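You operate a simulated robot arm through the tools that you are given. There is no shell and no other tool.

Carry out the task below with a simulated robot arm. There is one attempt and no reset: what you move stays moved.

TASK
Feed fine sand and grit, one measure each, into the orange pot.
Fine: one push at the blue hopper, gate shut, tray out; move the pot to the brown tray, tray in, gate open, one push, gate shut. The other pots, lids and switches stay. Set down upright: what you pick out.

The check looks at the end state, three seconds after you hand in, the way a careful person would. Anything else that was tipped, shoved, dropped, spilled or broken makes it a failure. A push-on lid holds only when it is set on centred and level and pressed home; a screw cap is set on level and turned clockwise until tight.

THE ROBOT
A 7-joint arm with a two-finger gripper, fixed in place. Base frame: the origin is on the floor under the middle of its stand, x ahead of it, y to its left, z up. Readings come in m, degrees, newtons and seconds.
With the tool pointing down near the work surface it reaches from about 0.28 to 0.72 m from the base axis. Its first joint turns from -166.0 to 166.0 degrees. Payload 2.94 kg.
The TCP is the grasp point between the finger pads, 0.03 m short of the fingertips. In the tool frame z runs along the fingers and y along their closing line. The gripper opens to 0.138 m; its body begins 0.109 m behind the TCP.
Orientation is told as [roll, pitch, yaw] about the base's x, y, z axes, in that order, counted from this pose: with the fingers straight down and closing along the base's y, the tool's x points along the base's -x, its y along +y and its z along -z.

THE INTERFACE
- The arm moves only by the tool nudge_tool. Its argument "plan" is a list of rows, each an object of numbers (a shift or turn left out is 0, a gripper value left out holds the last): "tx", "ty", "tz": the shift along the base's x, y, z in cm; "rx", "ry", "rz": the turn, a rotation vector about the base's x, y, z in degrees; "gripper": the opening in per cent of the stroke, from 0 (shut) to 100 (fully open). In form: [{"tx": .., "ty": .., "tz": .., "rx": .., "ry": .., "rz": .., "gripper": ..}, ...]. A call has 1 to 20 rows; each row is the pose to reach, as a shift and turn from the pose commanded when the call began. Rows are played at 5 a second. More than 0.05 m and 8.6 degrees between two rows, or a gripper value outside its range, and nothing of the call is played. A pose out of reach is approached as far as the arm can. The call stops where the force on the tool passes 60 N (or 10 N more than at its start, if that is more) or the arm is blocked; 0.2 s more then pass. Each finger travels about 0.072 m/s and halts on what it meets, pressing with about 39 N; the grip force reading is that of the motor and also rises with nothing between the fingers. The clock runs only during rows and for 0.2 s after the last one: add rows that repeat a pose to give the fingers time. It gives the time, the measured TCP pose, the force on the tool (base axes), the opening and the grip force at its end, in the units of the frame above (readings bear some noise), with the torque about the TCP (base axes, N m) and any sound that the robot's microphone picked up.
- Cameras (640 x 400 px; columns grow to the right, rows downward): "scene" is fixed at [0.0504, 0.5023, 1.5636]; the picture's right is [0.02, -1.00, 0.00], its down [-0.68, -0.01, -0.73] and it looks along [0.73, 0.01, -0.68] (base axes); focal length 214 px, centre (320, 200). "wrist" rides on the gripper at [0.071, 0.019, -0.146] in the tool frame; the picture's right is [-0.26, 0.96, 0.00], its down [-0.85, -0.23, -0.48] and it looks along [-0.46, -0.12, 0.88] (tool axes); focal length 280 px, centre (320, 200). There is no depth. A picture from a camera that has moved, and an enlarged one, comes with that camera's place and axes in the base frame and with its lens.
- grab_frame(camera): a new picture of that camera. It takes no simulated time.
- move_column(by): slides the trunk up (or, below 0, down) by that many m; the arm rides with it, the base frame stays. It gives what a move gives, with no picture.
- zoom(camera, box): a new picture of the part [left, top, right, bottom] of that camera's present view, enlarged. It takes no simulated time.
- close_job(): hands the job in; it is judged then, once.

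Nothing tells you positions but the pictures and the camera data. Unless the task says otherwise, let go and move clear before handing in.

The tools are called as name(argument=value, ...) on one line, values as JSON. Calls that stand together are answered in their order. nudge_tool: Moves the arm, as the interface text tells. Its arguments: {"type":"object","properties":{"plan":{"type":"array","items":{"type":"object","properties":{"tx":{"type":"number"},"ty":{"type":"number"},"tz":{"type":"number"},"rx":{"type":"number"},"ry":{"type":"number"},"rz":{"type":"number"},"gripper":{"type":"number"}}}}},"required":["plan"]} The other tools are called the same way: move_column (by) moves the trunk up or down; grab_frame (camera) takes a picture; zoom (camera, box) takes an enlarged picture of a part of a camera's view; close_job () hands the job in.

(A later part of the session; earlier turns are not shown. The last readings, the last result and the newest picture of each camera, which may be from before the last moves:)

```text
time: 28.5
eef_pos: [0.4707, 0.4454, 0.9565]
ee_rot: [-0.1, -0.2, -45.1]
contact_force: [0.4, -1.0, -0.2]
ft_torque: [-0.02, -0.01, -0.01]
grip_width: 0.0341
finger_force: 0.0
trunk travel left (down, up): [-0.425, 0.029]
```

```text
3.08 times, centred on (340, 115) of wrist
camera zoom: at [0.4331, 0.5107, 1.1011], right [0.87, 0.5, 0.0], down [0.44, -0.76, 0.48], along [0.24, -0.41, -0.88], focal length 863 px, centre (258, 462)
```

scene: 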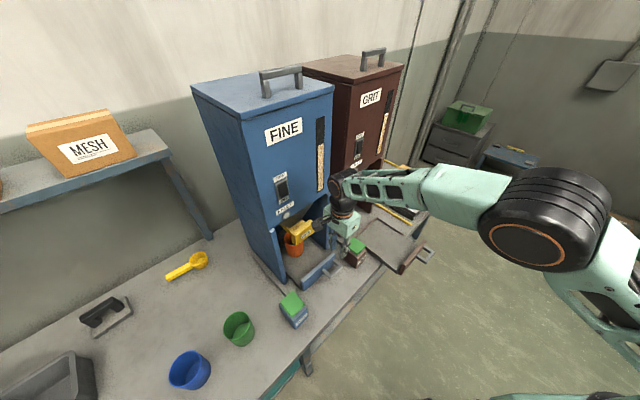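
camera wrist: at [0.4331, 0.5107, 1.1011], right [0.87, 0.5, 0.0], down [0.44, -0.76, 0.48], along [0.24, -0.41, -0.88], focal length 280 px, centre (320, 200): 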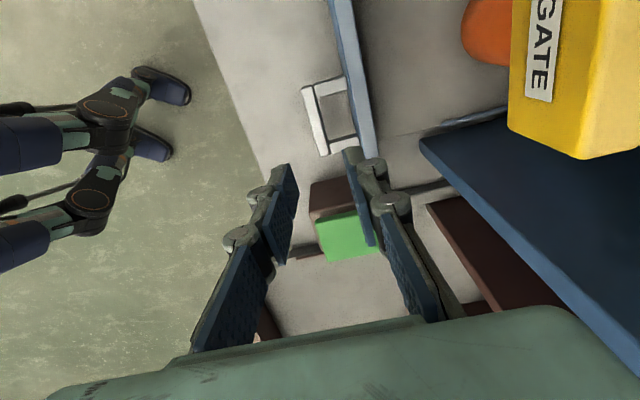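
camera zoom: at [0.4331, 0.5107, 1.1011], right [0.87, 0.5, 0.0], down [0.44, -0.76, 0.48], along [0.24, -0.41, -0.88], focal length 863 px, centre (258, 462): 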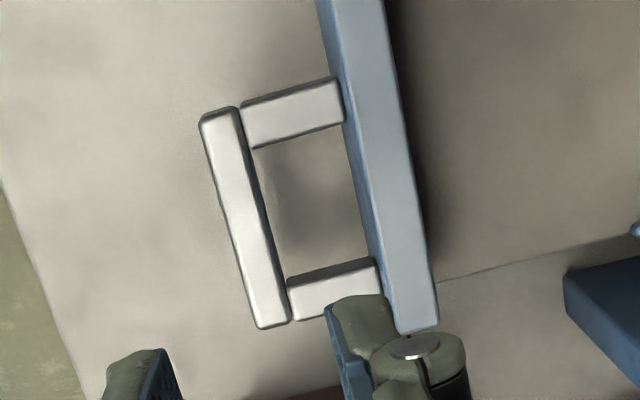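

nudge_tool(plan=[{"tx": -0.75, "ty": 0.65, "tz": -2}, {"tx": -0.75, "ty": 0.65, "tz": -5}, {"tx": -0.75, "ty": 0.65, "tz": -8}, {"tx": -0.75, "ty": 0.65, "tz": -10}, {"tx": -0.75, "ty": 0.65, "tz": -10}])

zoom(camera="wrist", box=[220, 50, 420, 200])

zoom(camera="scene", box=[280, 210, 380, 300])

```text
time: 29.7
eef_pos: [0.463, 0.453, 0.8561]
ee_rot: [0.1, -0.1, -45.1]
contact_force: [-0.6, 0.3, -0.3]
ft_torque: [0.01, 0.01, 0.0]
grip_width: 0.0346
finger_force: 0.1
trunk travel left (down, up): [-0.425, 0.029]
```

```text
2.67 times, centred on (320, 125) of wrist
camera zoom: at [0.425, 0.5181, 1.0025], right [0.87, 0.5, 0.0], down [0.44, -0.76, 0.48], along [0.24, -0.41, -0.88], focal length 748 px, centre (320, 400)
```

zoom: 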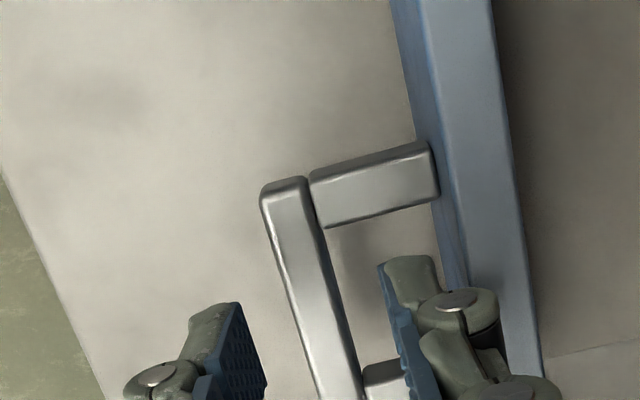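

```text
4.44 times, centred on (330, 255) of scene
camera zoom: at [0.0504, 0.5023, 1.5636], right [0.02, -1.0, 0.0], down [-0.68, -0.01, -0.73], along [0.73, 0.01, -0.68], focal length 953 px, centre (276, -44)
```

zoom: 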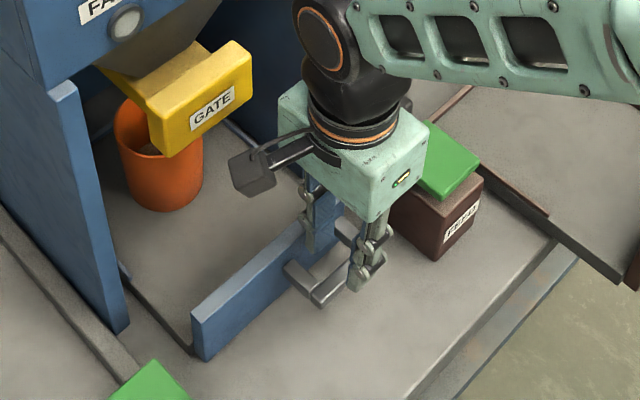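

nudge_tool(plan=[{"tx": -0.15, "ty": -0.15, "gripper": 17}, {"tx": -0.15, "ty": -0.15, "tz": -1, "gripper": 17}, {"tx": -0.15, "ty": -0.15, "tz": -1.6, "gripper": 17}, {"tx": -0.15, "ty": -0.15, "tz": -1.6, "gripper": 17}])

zoom(camera="wrist", box=[220, 50, 420, 200])

zoom(camera="scene", box=[290, 230, 370, 300])

```text
time: 30.7
eef_pos: [0.4604, 0.4507, 0.8396]
ee_rot: [-0.1, -0.1, -45.1]
contact_force: [-0.4, -0.4, 0.8]
ft_torque: [0.01, -0.01, 0.0]
grip_width: 0.0237
finger_force: 0.0
trunk travel left (down, up): [-0.425, 0.029]
```

```text
2.67 times, centred on (320, 125) of wrist
camera zoom: at [0.4227, 0.5164, 0.9857], right [0.87, 0.5, 0.0], down [0.44, -0.76, 0.48], along [0.24, -0.41, -0.88], focal length 748 px, centre (320, 400)
```

zoom: 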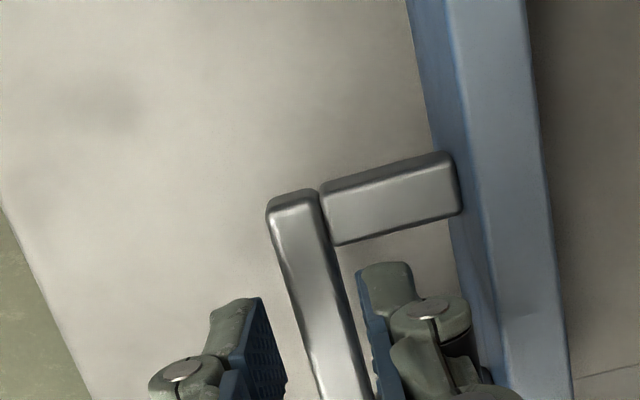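

```text
5.71 times, centred on (330, 265) of scene
camera zoom: at [0.0504, 0.5023, 1.5636], right [0.02, -1.0, 0.0], down [-0.68, -0.01, -0.73], along [0.73, 0.01, -0.68], focal length 1226 px, centre (263, -171)
```

zoom: 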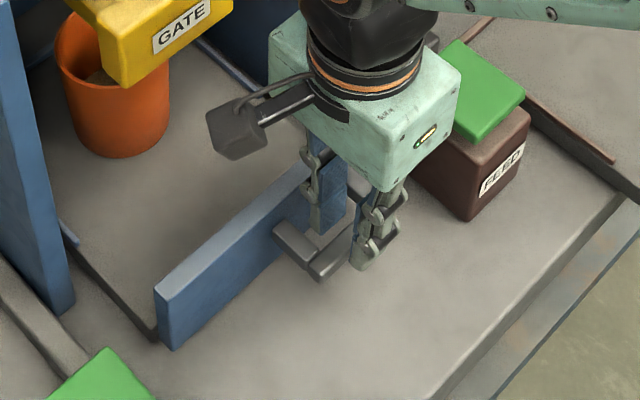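

nudge_tool(plan=[{"tz": -0.5}, {"tz": -1.0}, {"tz": -1.5}, {"tz": -1.8}, {"tz": -1.8}])

zoom(camera="wrist", box=[220, 50, 420, 200])

```text
time: 31.9
eef_pos: [0.4602, 0.4517, 0.8231]
ee_rot: [0.0, -0.2, -45.1]
contact_force: [0.8, -0.2, 0.4]
ft_torque: [-0.01, -0.01, 0.02]
grip_width: 0.0235
finger_force: 0.0
trunk travel left (down, up): [-0.425, 0.029]
```

```text
2.67 times, centred on (320, 125) of wrist
camera zoom: at [0.4228, 0.5172, 0.9691], right [0.87, 0.5, 0.0], down [0.44, -0.76, 0.48], along [0.24, -0.41, -0.88], focal length 748 px, centre (320, 400)
```

zoom: 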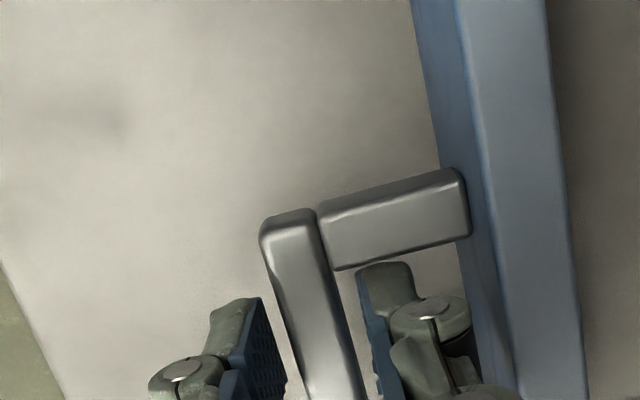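

nudge_tool(plan=[{"tx": 0.1, "ty": -0.1, "gripper": 17}, {"tx": 0.1, "ty": -0.1, "gripper": 0}, {"tx": 0.1, "ty": -0.1, "gripper": 0}, {"tx": 0.1, "ty": -0.1, "gripper": 0}])

zoom(camera="wrist", box=[220, 50, 420, 200])

zoom(camera="scene", box=[270, 220, 370, 300])

```text
time: 32.9
eef_pos: [0.4606, 0.4504, 0.8235]
ee_rot: [-0.1, -0.1, -45.1]
contact_force: [0.8, -0.8, -0.1]
ft_torque: [0.04, 0.06, 0.04]
grip_width: 0.0137
finger_force: 40.3
trunk travel left (down, up): [-0.425, 0.029]
```

```text
2.67 times, centred on (320, 125) of wrist
camera zoom: at [0.424, 0.5156, 0.9696], right [0.87, 0.5, 0.0], down [0.44, -0.76, 0.48], along [0.24, -0.41, -0.88], focal length 748 px, centre (320, 400)
```

zoom: 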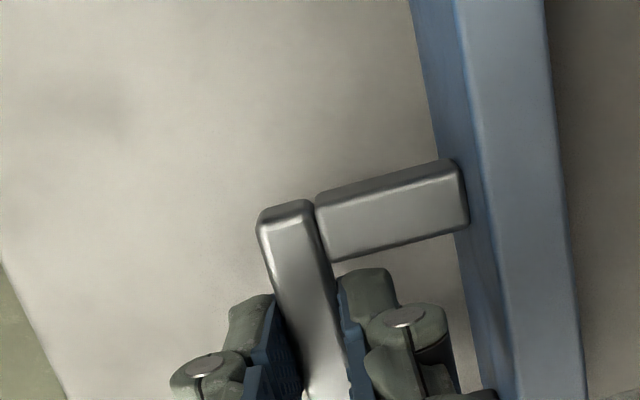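

```text
5.00 times, centred on (320, 260) of scene
camera zoom: at [0.0504, 0.5023, 1.5636], right [0.02, -1.0, 0.0], down [-0.68, -0.01, -0.73], along [0.73, 0.01, -0.68], focal length 1072 px, centre (320, -100)
```

zoom: 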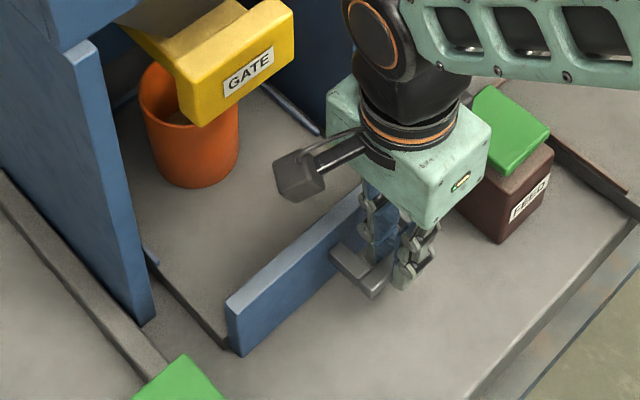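

The handle is firmly gripped. I'll draw the tray out slowly so the pot stays steady.

nudge_tool(plan=[{"tx": -0.15, "ty": -0.15}, {"tx": -0.4, "ty": -0.4}, {"tx": -0.75, "ty": -0.75}, {"tx": -1.2, "ty": -1.2}, {"tx": -1.7, "ty": -1.7}, {"tx": -2.2, "ty": -2.2}, {"tx": -2.7, "ty": -2.7}, {"tx": -3.2, "ty": -3.2}, {"tx": -3.7, "ty": -3.7}, {"tx": -4.2, "ty": -4.2}, {"tx": -4.7, "ty": -4.7}, {"tx": -5.2, "ty": -5.2}, {"tx": -5.7, "ty": -5.7}, {"tx": -6.2, "ty": -6.2}, {"tx": -6.6, "ty": -6.6}, {"tx": -6.9, "ty": -6.9}, {"tx": -7.1, "ty": -7.1}, {"tx": -7.2, "ty": -7.2}])

grab_frame(camera="scene")

grab_frame(camera="wrist")

```text
time: 36.7
eef_pos: [0.3887, 0.379, 0.8243]
ee_rot: [0.0, 0.0, -45.1]
contact_force: [5.9, -4.1, 6.6]
ft_torque: [-0.65, -0.64, 0.05]
grip_width: 0.0134
finger_force: 39.7
trunk travel left (down, up): [-0.425, 0.029]
```

```text
taken
```

scene: 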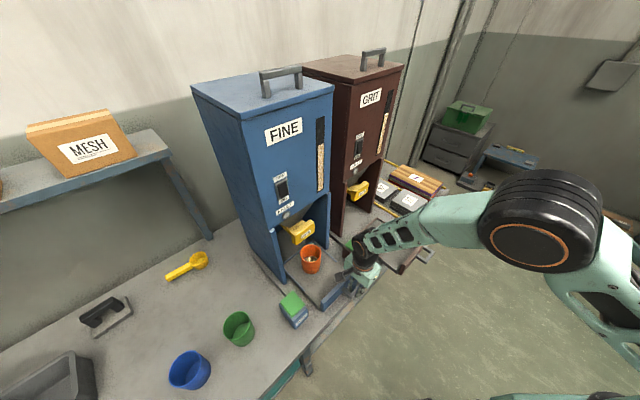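

```text
taken
camera wrist: at [0.3519, 0.4435, 0.9696], right [0.87, 0.5, 0.0], down [0.44, -0.76, 0.48], along [0.24, -0.41, -0.88], focal length 280 px, centre (320, 200)
```

wrist: 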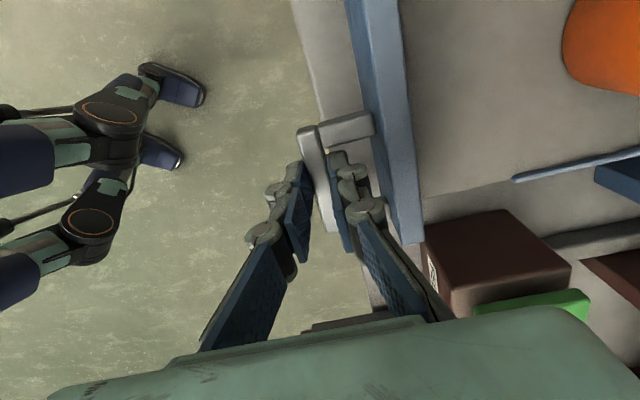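

nudge_tool(plan=[{"tx": -0.1, "ty": -0.15, "tz": 0.05}, {"tx": -0.35, "ty": -0.45, "tz": 0.05}, {"tx": -0.7, "ty": -0.8, "tz": 0.05}, {"tx": -1.15, "ty": -1.25, "tz": 0.05}, {"tx": -1.65, "ty": -1.75, "tz": 0.05}, {"tx": -2.15, "ty": -2.25, "tz": 0.05}, {"tx": -2.65, "ty": -2.75, "tz": 0.05}, {"tx": -3.15, "ty": -3.25, "tz": 0.05}, {"tx": -3.65, "ty": -3.75, "tz": 0.05}, {"tx": -4.15, "ty": -4.25, "tz": 0.05}, {"tx": -4.65, "ty": -4.75, "tz": 0.05}, {"tx": -5.15, "ty": -5.25, "tz": 0.05}, {"tx": -5.65, "ty": -5.75, "tz": 0.05}, {"tx": -6.1, "ty": -6.2, "tz": 0.05}, {"tx": -6.5, "ty": -6.6, "tz": 0.05}, {"tx": -6.8, "ty": -6.9, "tz": 0.05}, {"tx": -7.0, "ty": -7.1, "tz": 0.05}, {"tx": -7.1, "ty": -7.2, "tz": 0.05}])

grab_frame(camera="scene")

grab_frame(camera="wrist")

```text
time: 40.5
eef_pos: [0.3176, 0.308, 0.8229]
ee_rot: [0.0, -0.1, -45.0]
contact_force: [-2.0, 3.7, 5.2]
ft_torque: [0.53, 0.45, 0.02]
grip_width: 0.0138
finger_force: 40.2
trunk travel left (down, up): [-0.425, 0.029]
```

```text
taken
```

scene: 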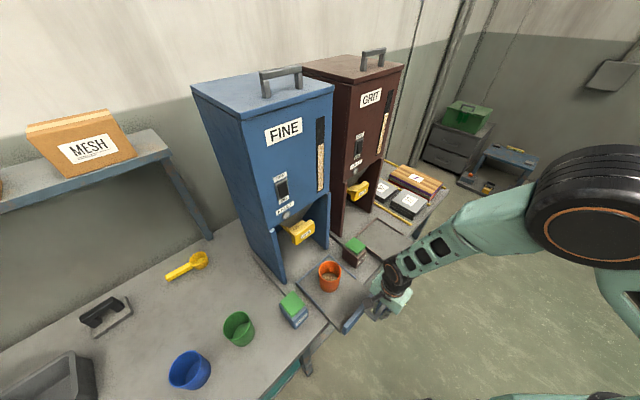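

```text
taken
camera wrist: at [0.2809, 0.3726, 0.9696], right [0.87, 0.5, 0.0], down [0.44, -0.76, 0.48], along [0.24, -0.41, -0.88], focal length 280 px, centre (320, 200)
```

wrist: 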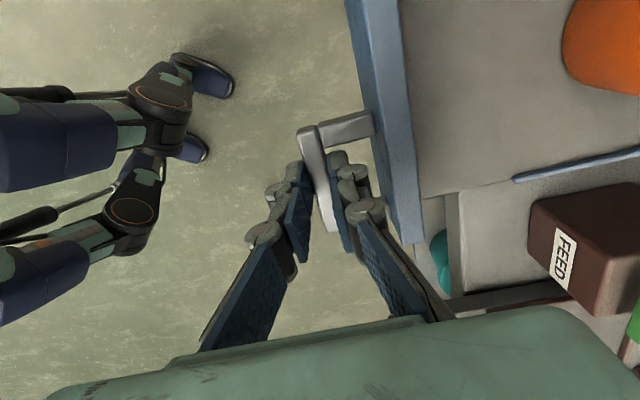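

nudge_tool(plan=[{"tx": -0.2, "ty": -0.2}, {"tx": -0.4, "ty": -0.4}, {"tx": -0.6, "ty": -0.6}, {"tx": -0.8, "ty": -0.8}, {"tx": -0.9, "ty": -0.9}, {"tx": -1.0, "ty": -1.0}])

zoom(camera="scene", box=[280, 210, 440, 340])

```text
time: 41.9
eef_pos: [0.308, 0.2965, 0.8238]
ee_rot: [-0.1, -0.2, -45.1]
contact_force: [-1.4, 4.5, -2.2]
ft_torque: [-0.11, -0.25, -0.04]
grip_width: 0.0136
finger_force: 40.2
trunk travel left (down, up): [-0.425, 0.029]
```

```text
3.08 times, centred on (360, 275) of scene
camera zoom: at [0.0504, 0.5023, 1.5636], right [0.02, -1.0, 0.0], down [-0.68, -0.01, -0.73], along [0.73, 0.01, -0.68], focal length 660 px, centre (197, -31)
```

zoom: 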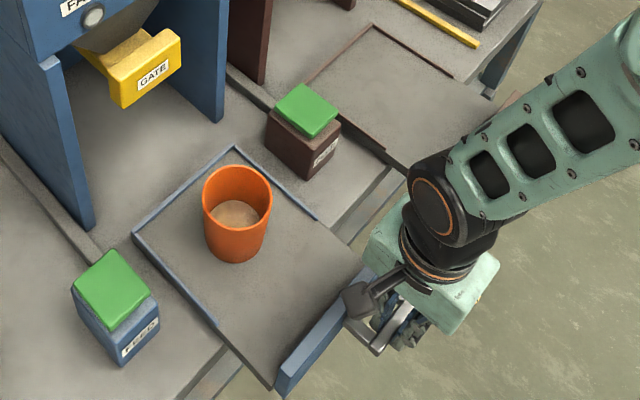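

The tray is fully out, the pot stands upright on it with sand inside. I'll release the handle, rise, and look at the pot from above.

nudge_tool(plan=[{"gripper": 17}, {"gripper": 17}, {"gripper": 17, "tz": 1}, {"gripper": 17, "tz": 3}, {"gripper": 17, "tz": 6}, {"gripper": 17, "tz": 10}, {"gripper": 17, "tz": 14}, {"gripper": 17, "tz": 18}, {"gripper": 17, "tz": 18}])

grab_frame(camera="wrist")

grab_frame(camera="scene")

```text
time: 43.9
eef_pos: [0.3097, 0.2983, 1.0053]
ee_rot: [-0.2, -0.1, -45.0]
contact_force: [0.5, 0.4, 0.9]
ft_torque: [0.06, -0.02, 0.01]
grip_width: 0.0233
finger_force: 0.1
trunk travel left (down, up): [-0.425, 0.029]
```

```text
taken
camera wrist: at [0.272, 0.3642, 1.1504], right [0.87, 0.5, 0.0], down [0.44, -0.76, 0.48], along [0.24, -0.41, -0.88], focal length 280 px, centre (320, 200)
```

wrist: 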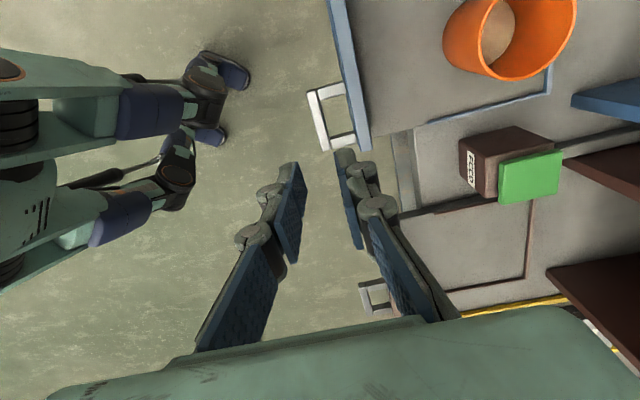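

```text
taken
```

scene: 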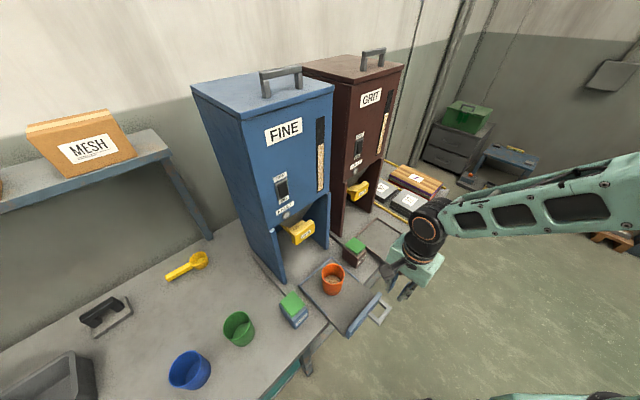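

zoom(camera="scene", box=[290, 230, 390, 330])

zoom(camera="wrist", box=[400, 0, 640, 150])

zoom(camera="wrist", box=[350, 120, 590, 320])

zoom(camera="scene", box=[340, 200, 440, 275])

```text
4.00 times, centred on (340, 280) of scene
camera zoom: at [0.0504, 0.5023, 1.5636], right [0.02, -1.0, 0.0], down [-0.68, -0.01, -0.73], along [0.73, 0.01, -0.68], focal length 858 px, centre (240, -120)
```

zoom: 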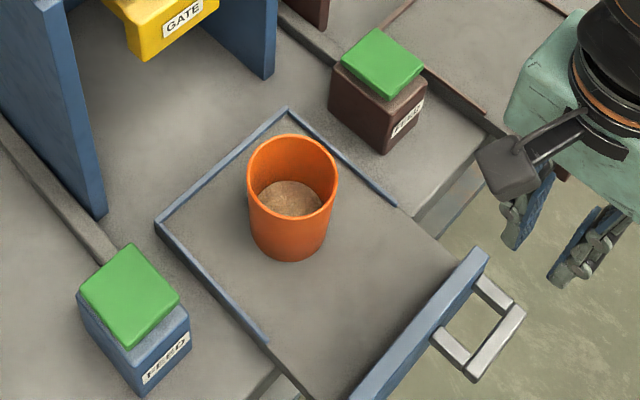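

```text
2.67 times, centred on (520, 75) of wrist
camera zoom: at [0.272, 0.3642, 1.1504], right [0.87, 0.5, 0.0], down [0.44, -0.76, 0.48], along [0.24, -0.41, -0.88], focal length 748 px, centre (-213, 533)
```

zoom: 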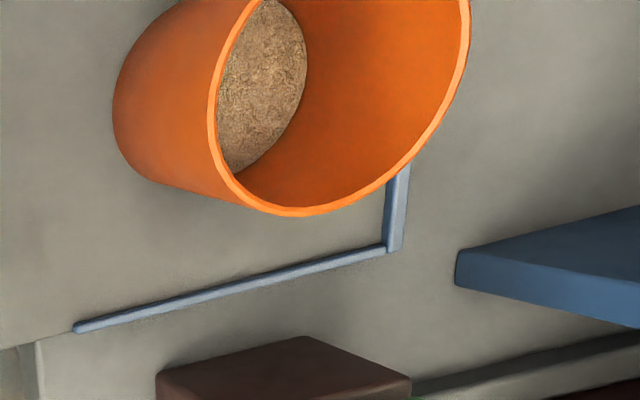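

```text
2.00 times, centred on (470, 220) of wrist
camera zoom: at [0.272, 0.3642, 1.1504], right [0.87, 0.5, 0.0], down [0.44, -0.76, 0.48], along [0.24, -0.41, -0.88], focal length 561 px, centre (20, 160)
```

zoom: 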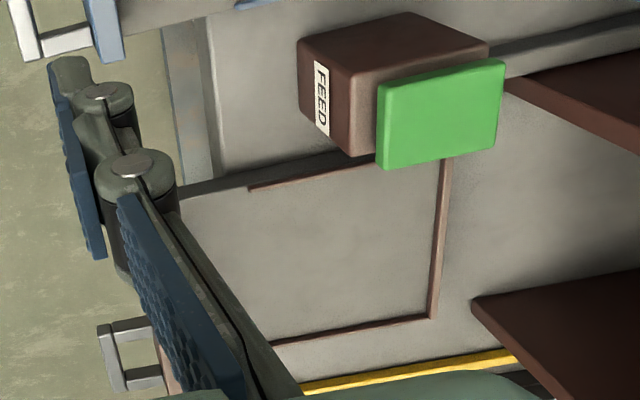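

```text
5.33 times, centred on (390, 238) of scene
camera zoom: at [0.0504, 0.5023, 1.5636], right [0.02, -1.0, 0.0], down [-0.68, -0.01, -0.73], along [0.73, 0.01, -0.68], focal length 1144 px, centre (-53, 0)
```

zoom: 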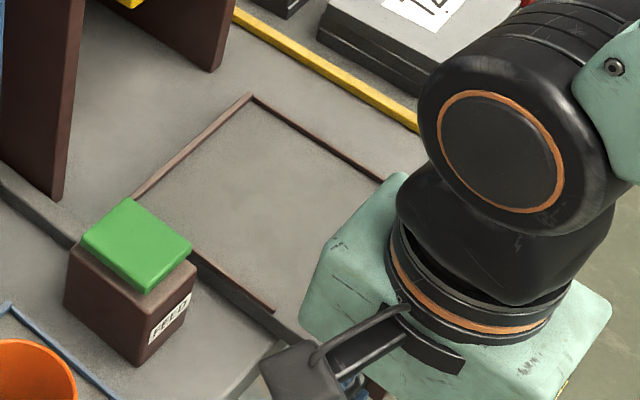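

The pot is at about (0.4115, 0.4615), rim near z = 0.89, centred in its tray rails. The matching spot on the brown tray is about (0.637, 0.233). I'll open the gripper and move above the pot.

nudge_tool(plan=[{"tx": 2.0, "ty": 3.3, "tz": 1, "gripper": 87}, {"tx": 4.1, "ty": 6.5, "tz": 1.5, "gripper": 87}, {"tx": 6.1, "ty": 9.8, "tz": 1.5, "gripper": 87}, {"tx": 8.2, "ty": 13.1, "tz": 1.5, "gripper": 87}, {"tx": 10.2, "ty": 16.3, "tz": 1.5, "gripper": 87}, {"tx": 10.2, "ty": 16.3, "tz": 1.5, "gripper": 87}, {"tx": 10.2, "ty": 16.3, "tz": 1.5, "gripper": 87}])

grab_frame(camera="wrist")

zoom(camera="scene", box=[270, 190, 410, 310])

```text
time: 45.5
eef_pos: [0.4104, 0.4593, 1.019]
ee_rot: [-0.1, -0.1, -45.0]
contact_force: [-0.3, 0.2, -0.3]
ft_torque: [-0.04, 0.01, 0.0]
grip_width: 0.12
finger_force: 0.1
trunk travel left (down, up): [-0.425, 0.029]
```

```text
taken
camera wrist: at [0.3728, 0.5244, 1.1647], right [0.87, 0.5, 0.0], down [0.44, -0.76, 0.48], along [0.24, -0.41, -0.88], focal length 280 px, centre (320, 200)
```

wrist: 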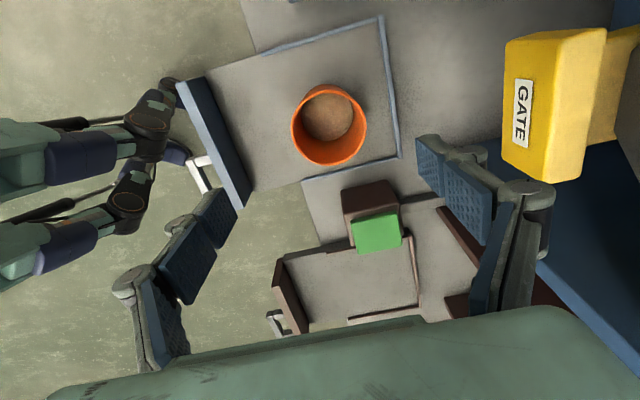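

```text
3.33 times, centred on (340, 250) of scene
camera zoom: at [0.0504, 0.5023, 1.5636], right [0.02, -1.0, 0.0], down [-0.68, -0.01, -0.73], along [0.73, 0.01, -0.68], focal length 715 px, centre (253, 33)
```

zoom: 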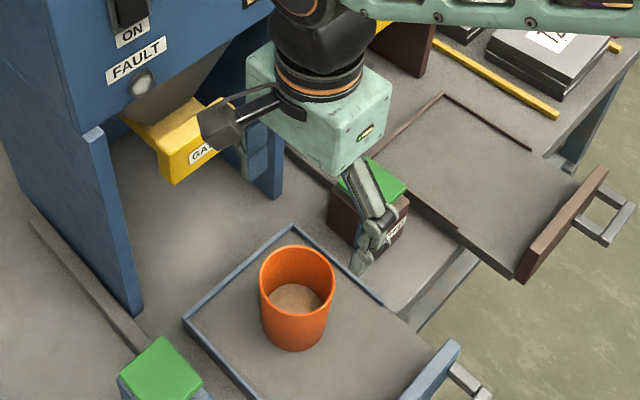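

zoom(camera="wrist", box=[230, 10, 430, 210])

```text
2.00 times, centred on (330, 110) of wrist
camera zoom: at [0.3728, 0.5244, 1.1647], right [0.87, 0.5, 0.0], down [0.44, -0.76, 0.48], along [0.24, -0.41, -0.88], focal length 561 px, centre (300, 380)
```

zoom: 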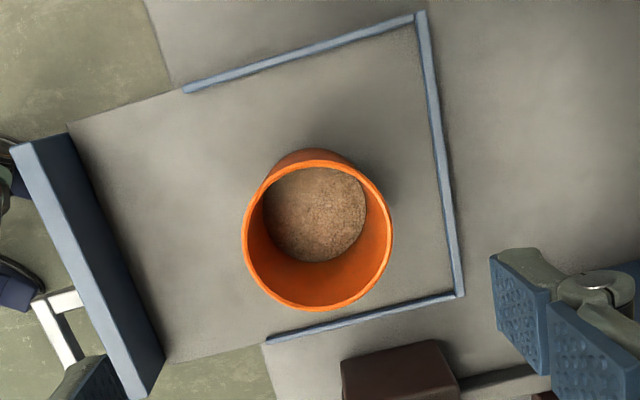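

nudge_tool(plan=[{"tx": 0.5, "ty": 0.8, "tz": -2}, {"tx": 0.5, "ty": 0.8, "tz": -5}, {"tx": 0.5, "ty": 0.8, "tz": -8}, {"tx": 0.5, "ty": 0.8, "tz": -8}])

grab_frame(camera="wrist")

zoom(camera="scene", box=[270, 190, 410, 310])

```text
time: 46.5
eef_pos: [0.4146, 0.468, 0.9392]
ee_rot: [-0.1, -0.1, -45.1]
contact_force: [-0.3, 0.7, -0.9]
ft_torque: [-0.05, 0.02, 0.01]
grip_width: 0.1202
finger_force: 0.1
trunk travel left (down, up): [-0.425, 0.029]
```

```text
taken
camera wrist: at [0.3779, 0.5334, 1.0857], right [0.87, 0.5, 0.0], down [0.44, -0.76, 0.48], along [0.24, -0.41, -0.88], focal length 280 px, centre (320, 200)
```

wrist: 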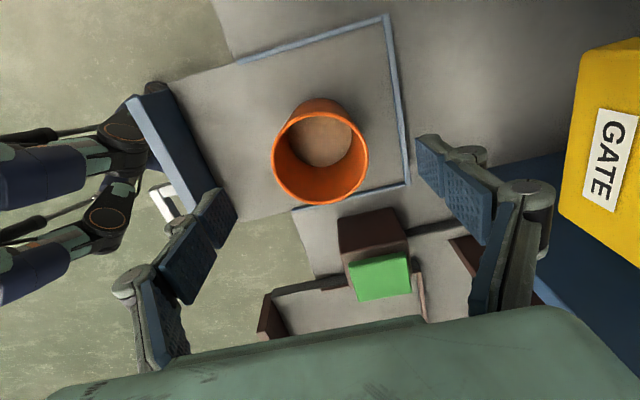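

```text
3.33 times, centred on (340, 250) of scene
camera zoom: at [0.0504, 0.5023, 1.5636], right [0.02, -1.0, 0.0], down [-0.68, -0.01, -0.73], along [0.73, 0.01, -0.68], focal length 715 px, centre (253, 33)
```

zoom: 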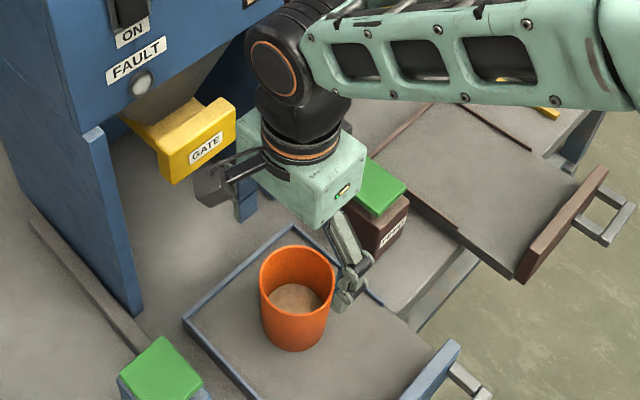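

The rim is centred between the fingers. I'll lower around the pot and close gently.

nudge_tool(plan=[{"tz": -2.5}, {"tz": -5}, {"tz": -7.5}, {"tz": -9.2}, {"tz": -9.2}])

grab_frame(camera="wrist")

zoom(camera="scene", box=[270, 190, 410, 310])

```text
time: 47.7
eef_pos: [0.4138, 0.4678, 0.8455]
ee_rot: [0.0, -0.1, -45.2]
contact_force: [0.4, -0.6, -0.5]
ft_torque: [-0.01, -0.02, -0.01]
grip_width: 0.1202
finger_force: 0.1
trunk travel left (down, up): [-0.425, 0.029]
```

```text
taken
camera wrist: at [0.3774, 0.5326, 0.9916], right [0.87, 0.5, 0.0], down [0.44, -0.76, 0.48], along [0.24, -0.41, -0.88], focal length 280 px, centre (320, 200)
```

wrist: 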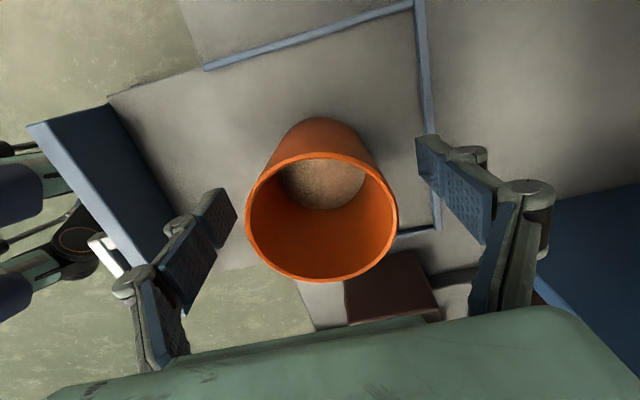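

```text
3.33 times, centred on (340, 250) of scene
camera zoom: at [0.0504, 0.5023, 1.5636], right [0.02, -1.0, 0.0], down [-0.68, -0.01, -0.73], along [0.73, 0.01, -0.68], focal length 715 px, centre (253, 33)
```

zoom: 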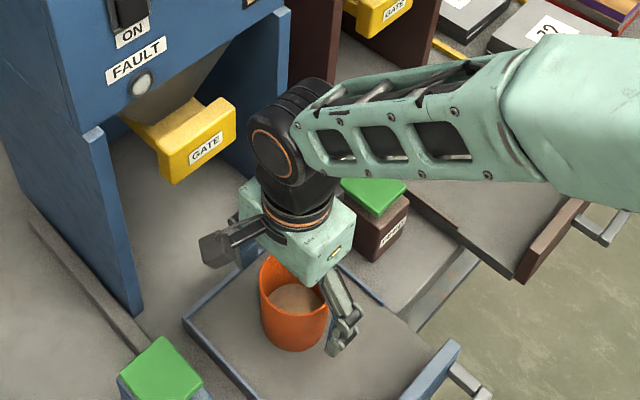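

nudge_tool(plan=[{"gripper": 75}, {"gripper": 65}, {"gripper": 60}, {"gripper": 57}, {"gripper": 54}, {"gripper": 51}, {"gripper": 48}, {"gripper": 45}, {"gripper": 40}, {"gripper": 40}])

grab_frame(camera="wrist")

zoom(camera="scene", box=[270, 190, 410, 310])

```text
time: 49.9
eef_pos: [0.4144, 0.4681, 0.8463]
ee_rot: [-0.1, -0.1, -45.2]
contact_force: [1.1, 0.9, 0.5]
ft_torque: [-0.03, 0.0, 0.02]
grip_width: 0.0767
finger_force: 38.4
trunk travel left (down, up): [-0.425, 0.029]
```

```text
taken
camera wrist: at [0.3773, 0.5325, 0.992], right [0.87, 0.5, 0.0], down [0.44, -0.76, 0.48], along [0.24, -0.41, -0.88], focal length 280 px, centre (320, 200)
```

wrist: 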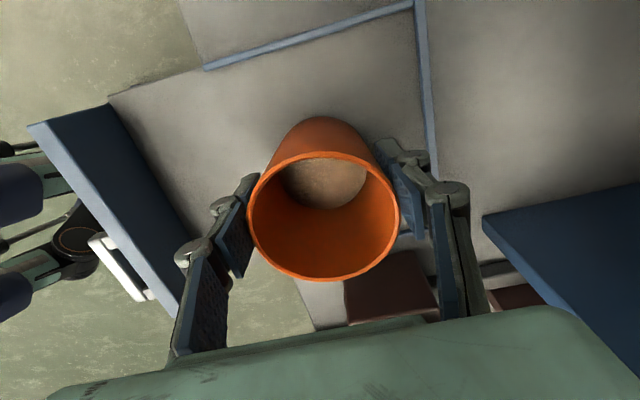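

```text
3.33 times, centred on (340, 250) of scene
camera zoom: at [0.0504, 0.5023, 1.5636], right [0.02, -1.0, 0.0], down [-0.68, -0.01, -0.73], along [0.73, 0.01, -0.68], focal length 715 px, centre (253, 33)
```

zoom: 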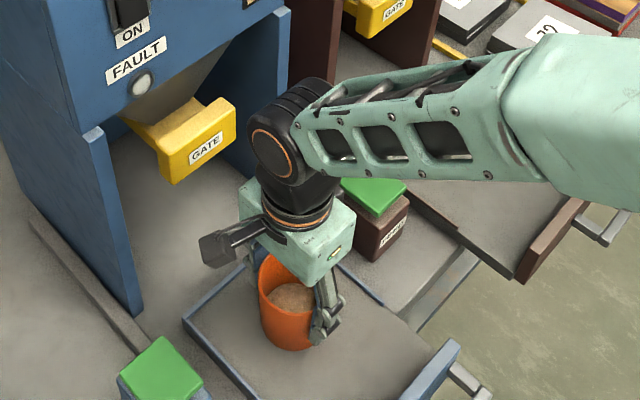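

The pot is held at 7.7 cm width. I'll lift it slightly first to check the hold.

nudge_tool(plan=[{"tz": 0.3}, {"tz": 0.8}, {"tz": 1.5}, {"tz": 2.0}, {"tz": 2.0}])

grab_frame(camera="wrist")

zoom(camera="scene", box=[270, 190, 410, 310])

```text
time: 51.1
eef_pos: [0.4149, 0.4693, 0.8671]
ee_rot: [0.0, 0.0, -45.0]
contact_force: [-0.6, 1.0, 2.5]
ft_torque: [-0.03, 0.02, 0.01]
grip_width: 0.0772
finger_force: 37.8
trunk travel left (down, up): [-0.425, 0.029]
```

```text
taken
camera wrist: at [0.377, 0.5338, 1.0138], right [0.87, 0.5, 0.0], down [0.44, -0.76, 0.48], along [0.24, -0.41, -0.88], focal length 280 px, centre (320, 200)
```

wrist: 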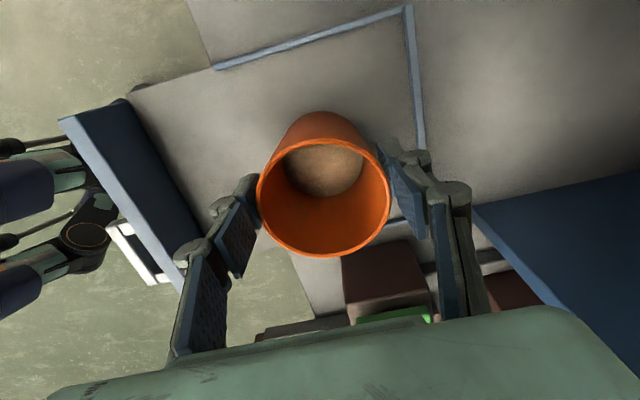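

```text
3.33 times, centred on (340, 250) of scene
camera zoom: at [0.0504, 0.5023, 1.5636], right [0.02, -1.0, 0.0], down [-0.68, -0.01, -0.73], along [0.73, 0.01, -0.68], focal length 715 px, centre (253, 33)
```

zoom: 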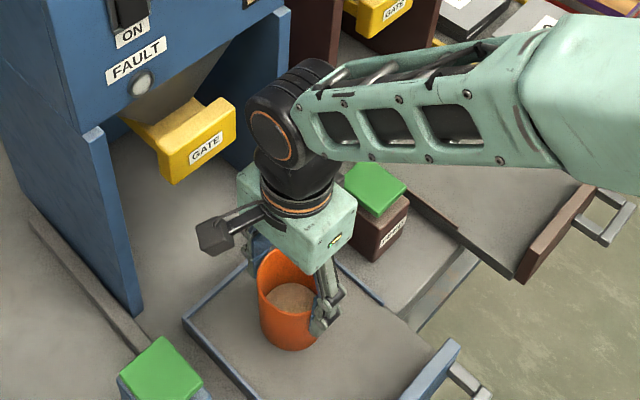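

The pot did not rise: the fingers slid up along its flared side. The pads are now nearer the rim, so I'll test a few more millimetres and watch the force.

nudge_tool(plan=[{"gripper": 20}, {"gripper": 0}, {"gripper": 0}, {"tz": 0.2, "gripper": 0}, {"tz": 0.4, "gripper": 0}])

zoom(camera="wrist", box=[160, 80, 480, 320])

zoom(camera="scene", box=[300, 230, 380, 310])

```text
time: 52.3
eef_pos: [0.4141, 0.4678, 0.8697]
ee_rot: [-0.2, -0.1, -45.1]
contact_force: [0.0, 0.3, -2.7]
ft_torque: [0.0, 0.01, 0.0]
grip_width: 0.0772
finger_force: 38.7
trunk travel left (down, up): [-0.425, 0.029]
```

```text
1.67 times, centred on (320, 200) of wrist
camera zoom: at [0.3773, 0.5333, 1.016], right [0.87, 0.5, 0.0], down [0.44, -0.76, 0.48], along [0.23, -0.42, -0.88], focal length 467 px, centre (320, 200)
```

zoom: 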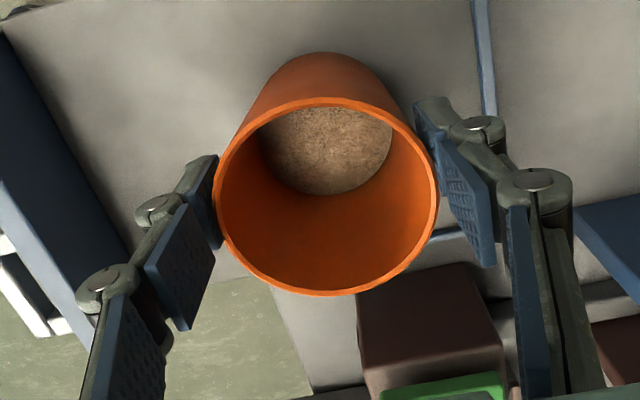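

```text
5.00 times, centred on (340, 270) of scene
camera zoom: at [0.0504, 0.5023, 1.5636], right [0.02, -1.0, 0.0], down [-0.68, -0.01, -0.73], along [0.73, 0.01, -0.68], focal length 1072 px, centre (220, -150)
```

zoom: 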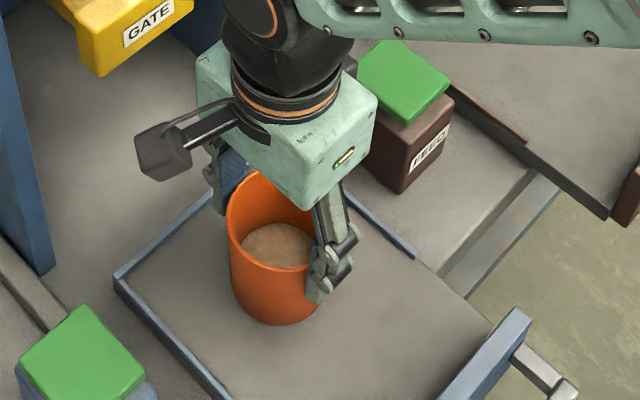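

nudge_tool(plan=[{"tz": 0.3}, {"tz": 0.6}, {"tz": 1.0}, {"tz": 1.0}])

zoom(camera="wrist", box=[160, 80, 480, 320])

zoom(camera="scene", box=[300, 230, 380, 310])

```text
time: 53.3
eef_pos: [0.4145, 0.469, 0.8793]
ee_rot: [-0.1, -0.1, -45.1]
contact_force: [0.4, 0.3, -1.5]
ft_torque: [0.0, 0.02, -0.01]
grip_width: 0.0775
finger_force: 38.9
trunk travel left (down, up): [-0.425, 0.029]
```

```text
1.67 times, centred on (320, 200) of wrist
camera zoom: at [0.3776, 0.5337, 1.0258], right [0.87, 0.5, 0.0], down [0.44, -0.76, 0.48], along [0.24, -0.41, -0.88], focal length 467 px, centre (320, 200)
```

zoom: 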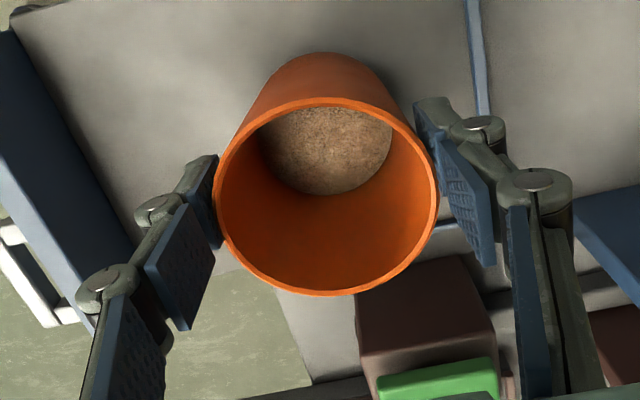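

```text
5.00 times, centred on (340, 270) of scene
camera zoom: at [0.0504, 0.5023, 1.5636], right [0.02, -1.0, 0.0], down [-0.68, -0.01, -0.73], along [0.73, 0.01, -0.68], focal length 1072 px, centre (220, -150)
```

zoom: 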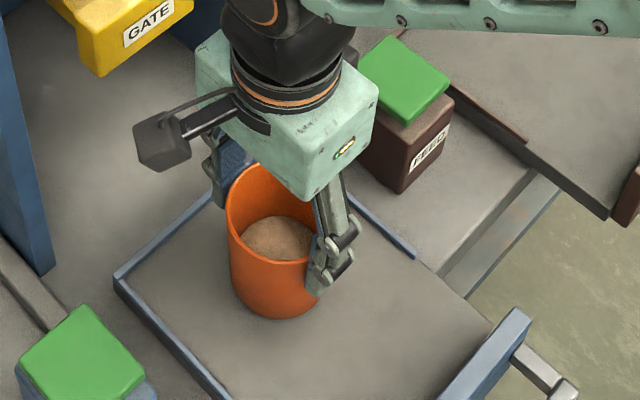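

Now the pot is held firmly and rising with the gripper. I'll lift it clear of the brown FEED box, then carry it sideways slowly.

nudge_tool(plan=[{"tz": 0.7}, {"tz": 1.8}, {"tz": 3.2}, {"tz": 4.8}, {"tz": 6.4}, {"tz": 8.0}, {"tz": 9.6}, {"tz": 11.0}, {"tz": 12.0}, {"tz": 12.5}, {"tz": 12.5}])

zoom(camera="wrist", box=[160, 80, 480, 320])

grab_frame(camera="scene")

```text
time: 55.7
eef_pos: [0.414, 0.4674, 1.0055]
ee_rot: [-0.1, -0.1, -45.1]
contact_force: [-0.4, -0.2, -1.3]
ft_torque: [0.02, 0.0, -0.02]
grip_width: 0.0774
finger_force: 39.0
trunk travel left (down, up): [-0.425, 0.029]
```

```text
1.67 times, centred on (320, 200) of wrist
camera zoom: at [0.3776, 0.5325, 1.152], right [0.87, 0.5, 0.0], down [0.44, -0.76, 0.48], along [0.24, -0.41, -0.88], focal length 467 px, centre (320, 200)
```

zoom: 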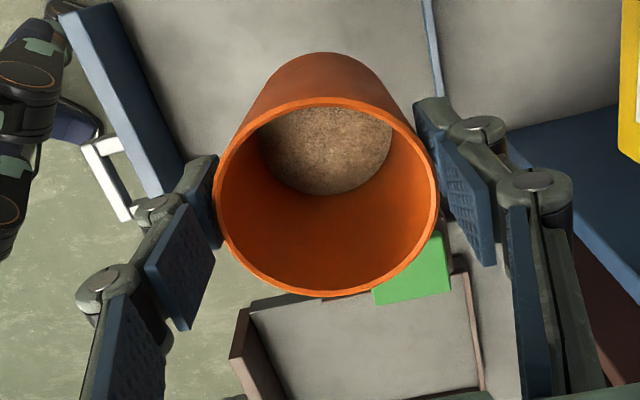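

```text
taken
```

scene: 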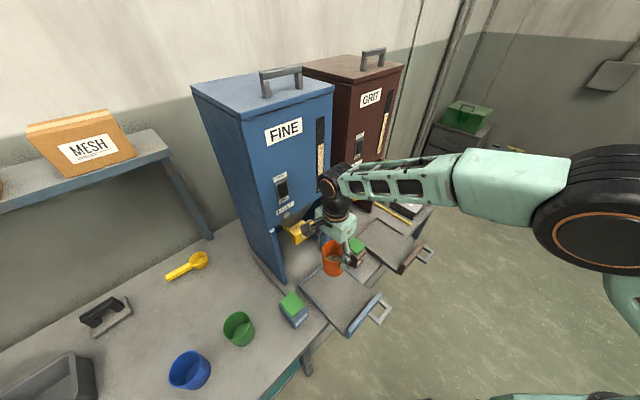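

nudge_tool(plan=[{"tx": 0.5, "ty": -0.5}, {"tx": 1.4, "ty": -1.4}, {"tx": 2.7, "ty": -2.7}, {"tx": 4.2, "ty": -4.2}, {"tx": 5.8, "ty": -5.8}, {"tx": 7.4, "ty": -7.4}, {"tx": 9.0, "ty": -9.0}, {"tx": 10.6, "ty": -10.6}, {"tx": 12.2, "ty": -12.2}, {"tx": 13.8, "ty": -13.9}, {"tx": 15.4, "ty": -15.5}, {"tx": 17.0, "ty": -17.1}, {"tx": 18.6, "ty": -18.8}, {"tx": 20.1, "ty": -20.3}, {"tx": 21.3, "ty": -21.5}, {"tx": 22.1, "ty": -22.4}, {"tx": 22.6, "ty": -22.9}, {"tx": 22.6, "ty": -22.9}])

grab_frame(camera="wrist")

grab_frame(camera="scene")

```text
time: 59.5
eef_pos: [0.6395, 0.2392, 1.0055]
ee_rot: [-0.1, 0.0, -45.1]
contact_force: [-0.6, 0.2, -2.5]
ft_torque: [0.02, 0.0, 0.0]
grip_width: 0.0775
finger_force: 39.1
trunk travel left (down, up): [-0.425, 0.029]
```

```text
taken
camera wrist: at [0.6037, 0.3042, 1.1509], right [0.87, 0.5, 0.0], down [0.44, -0.76, 0.48], along [0.24, -0.41, -0.88], focal length 280 px, centre (320, 200)
```

wrist: 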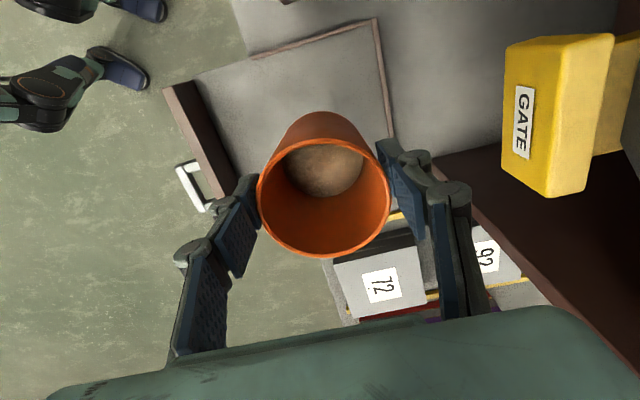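

```text
taken
```

scene: 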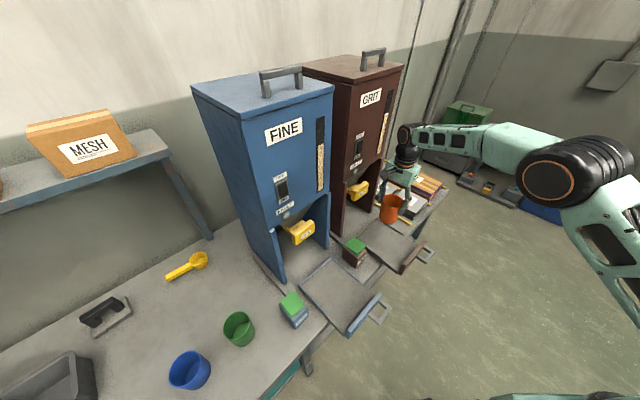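

zoom(camera="wrist", box=[150, 0, 420, 160])

zoom(camera="scene", box=[340, 170, 450, 280])

```text
2.37 times, centred on (285, 80) of wrist
camera zoom: at [0.6037, 0.3042, 1.1509], right [0.87, 0.5, 0.0], down [0.44, -0.76, 0.48], along [0.24, -0.41, -0.88], focal length 665 px, centre (403, 484)
```

zoom: 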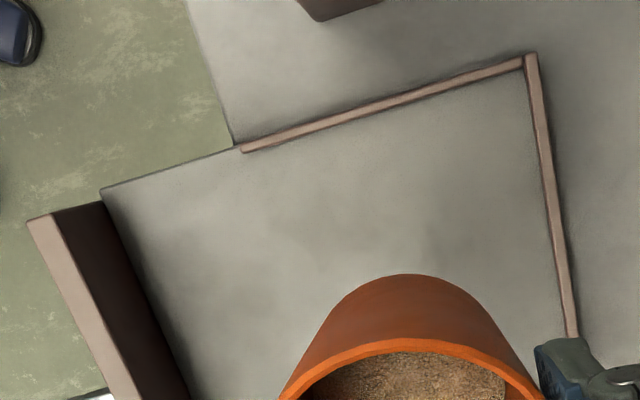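

```text
3.64 times, centred on (395, 225) of scene
camera zoom: at [0.0504, 0.5023, 1.5636], right [0.02, -1.0, 0.0], down [-0.68, -0.01, -0.73], along [0.73, 0.01, -0.68], focal length 780 px, centre (47, 109)
```

zoom: 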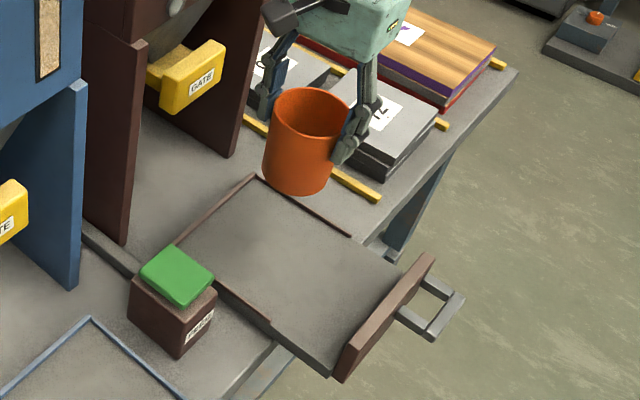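

The tray rails show I'm within a few millimetres of the centre spot. I'll make a small correction and lower the pot towards the brown tray.

nudge_tool(plan=[{"tx": 0.45, "ty": -0.1, "tz": -0.5}, {"tx": 0.45, "ty": -0.1, "tz": -1.5}, {"tx": 0.45, "ty": -0.1, "tz": -3}, {"tx": 0.45, "ty": -0.1, "tz": -4.5}, {"tx": 0.45, "ty": -0.1, "tz": -6}, {"tx": 0.45, "ty": -0.1, "tz": -7.5}, {"tx": 0.45, "ty": -0.1, "tz": -9}, {"tx": 0.45, "ty": -0.1, "tz": -10.5}, {"tx": 0.45, "ty": -0.1, "tz": -11.5}, {"tx": 0.45, "ty": -0.1, "tz": -12.3}, {"tx": 0.45, "ty": -0.1, "tz": -12.8}, {"tx": 0.45, "ty": -0.1, "tz": -12.8}])

grab_frame(camera="wrist")

zoom(camera="scene", box=[340, 170, 450, 280])

```text
time: 62.1
eef_pos: [0.645, 0.2382, 0.8777]
ee_rot: [-0.1, 0.0, -45.1]
contact_force: [0.2, 0.5, -2.1]
ft_torque: [0.0, 0.0, 0.04]
grip_width: 0.0775
finger_force: 38.9
trunk travel left (down, up): [-0.425, 0.029]
```

```text
taken
camera wrist: at [0.6074, 0.3029, 1.0232], right [0.87, 0.5, 0.0], down [0.44, -0.76, 0.48], along [0.24, -0.41, -0.88], focal length 280 px, centre (320, 200)
```

wrist: 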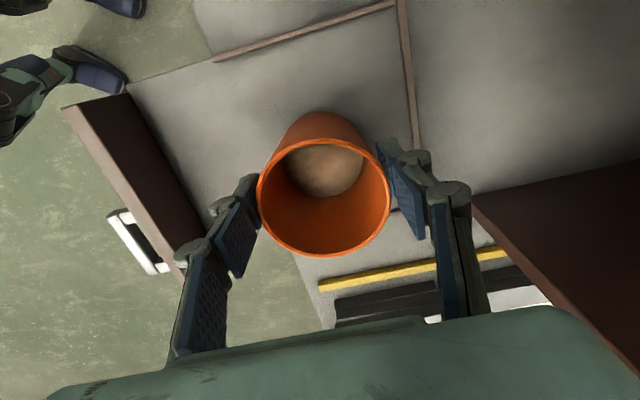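

```text
3.64 times, centred on (395, 225) of scene
camera zoom: at [0.0504, 0.5023, 1.5636], right [0.02, -1.0, 0.0], down [-0.68, -0.01, -0.73], along [0.73, 0.01, -0.68], focal length 780 px, centre (47, 109)
```

zoom: 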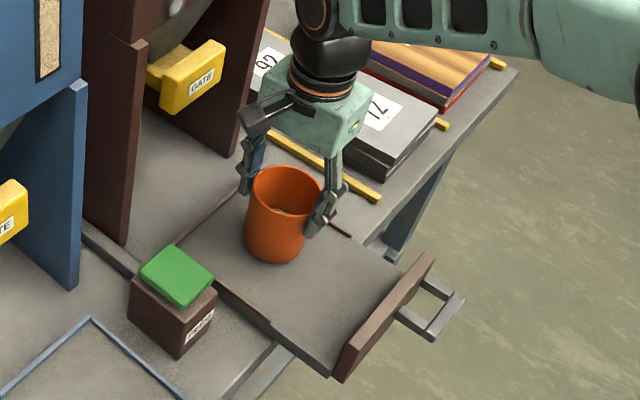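

nudge_tool(plan=[{"tz": -0.2}, {"tz": -0.4}, {"tz": -0.6}, {"tz": -0.8}, {"tz": -0.8}])

zoom(camera="scene", box=[360, 200, 430, 270])

```text
time: 63.3
eef_pos: [0.6454, 0.2383, 0.8693]
ee_rot: [-0.1, 0.0, -45.1]
contact_force: [1.0, 1.0, -2.4]
ft_torque: [0.02, 0.03, -0.01]
grip_width: 0.0775
finger_force: 38.8
trunk travel left (down, up): [-0.425, 0.029]
```

```text
5.71 times, centred on (395, 235) of scene
camera zoom: at [0.0504, 0.5023, 1.5636], right [0.02, -1.0, 0.0], down [-0.68, -0.01, -0.73], along [0.73, 0.01, -0.68], focal length 1226 px, centre (-109, 0)
```

zoom: 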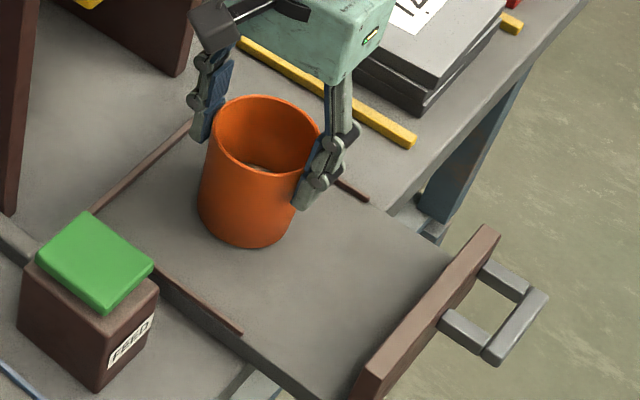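

nudge_tool(plan=[{"tz": -0.1}, {"tz": -0.2}, {"tz": -0.2}])

nudge_tool(plan=[{"tz": -0.1}, {"tz": -0.2}, {"tz": -0.2}])

```text
time: 64.1
eef_pos: [0.6463, 0.2378, 0.8669]
ee_rot: [-0.1, -0.1, -45.1]
contact_force: [-0.2, -0.3, 0.9]
ft_torque: [0.03, 0.03, 0.01]
grip_width: 0.0774
finger_force: 39.3
trunk travel left (down, up): [-0.425, 0.029]
```

```text
time: 64.9
eef_pos: [0.6447, 0.2375, 0.8672]
ee_rot: [0.2, -0.1, -45.2]
contact_force: [-1.8, -0.3, 13.9]
ft_torque: [-0.08, 0.33, 0.01]
grip_width: 0.0775
finger_force: 39.7
trunk travel left (down, up): [-0.425, 0.029]
```

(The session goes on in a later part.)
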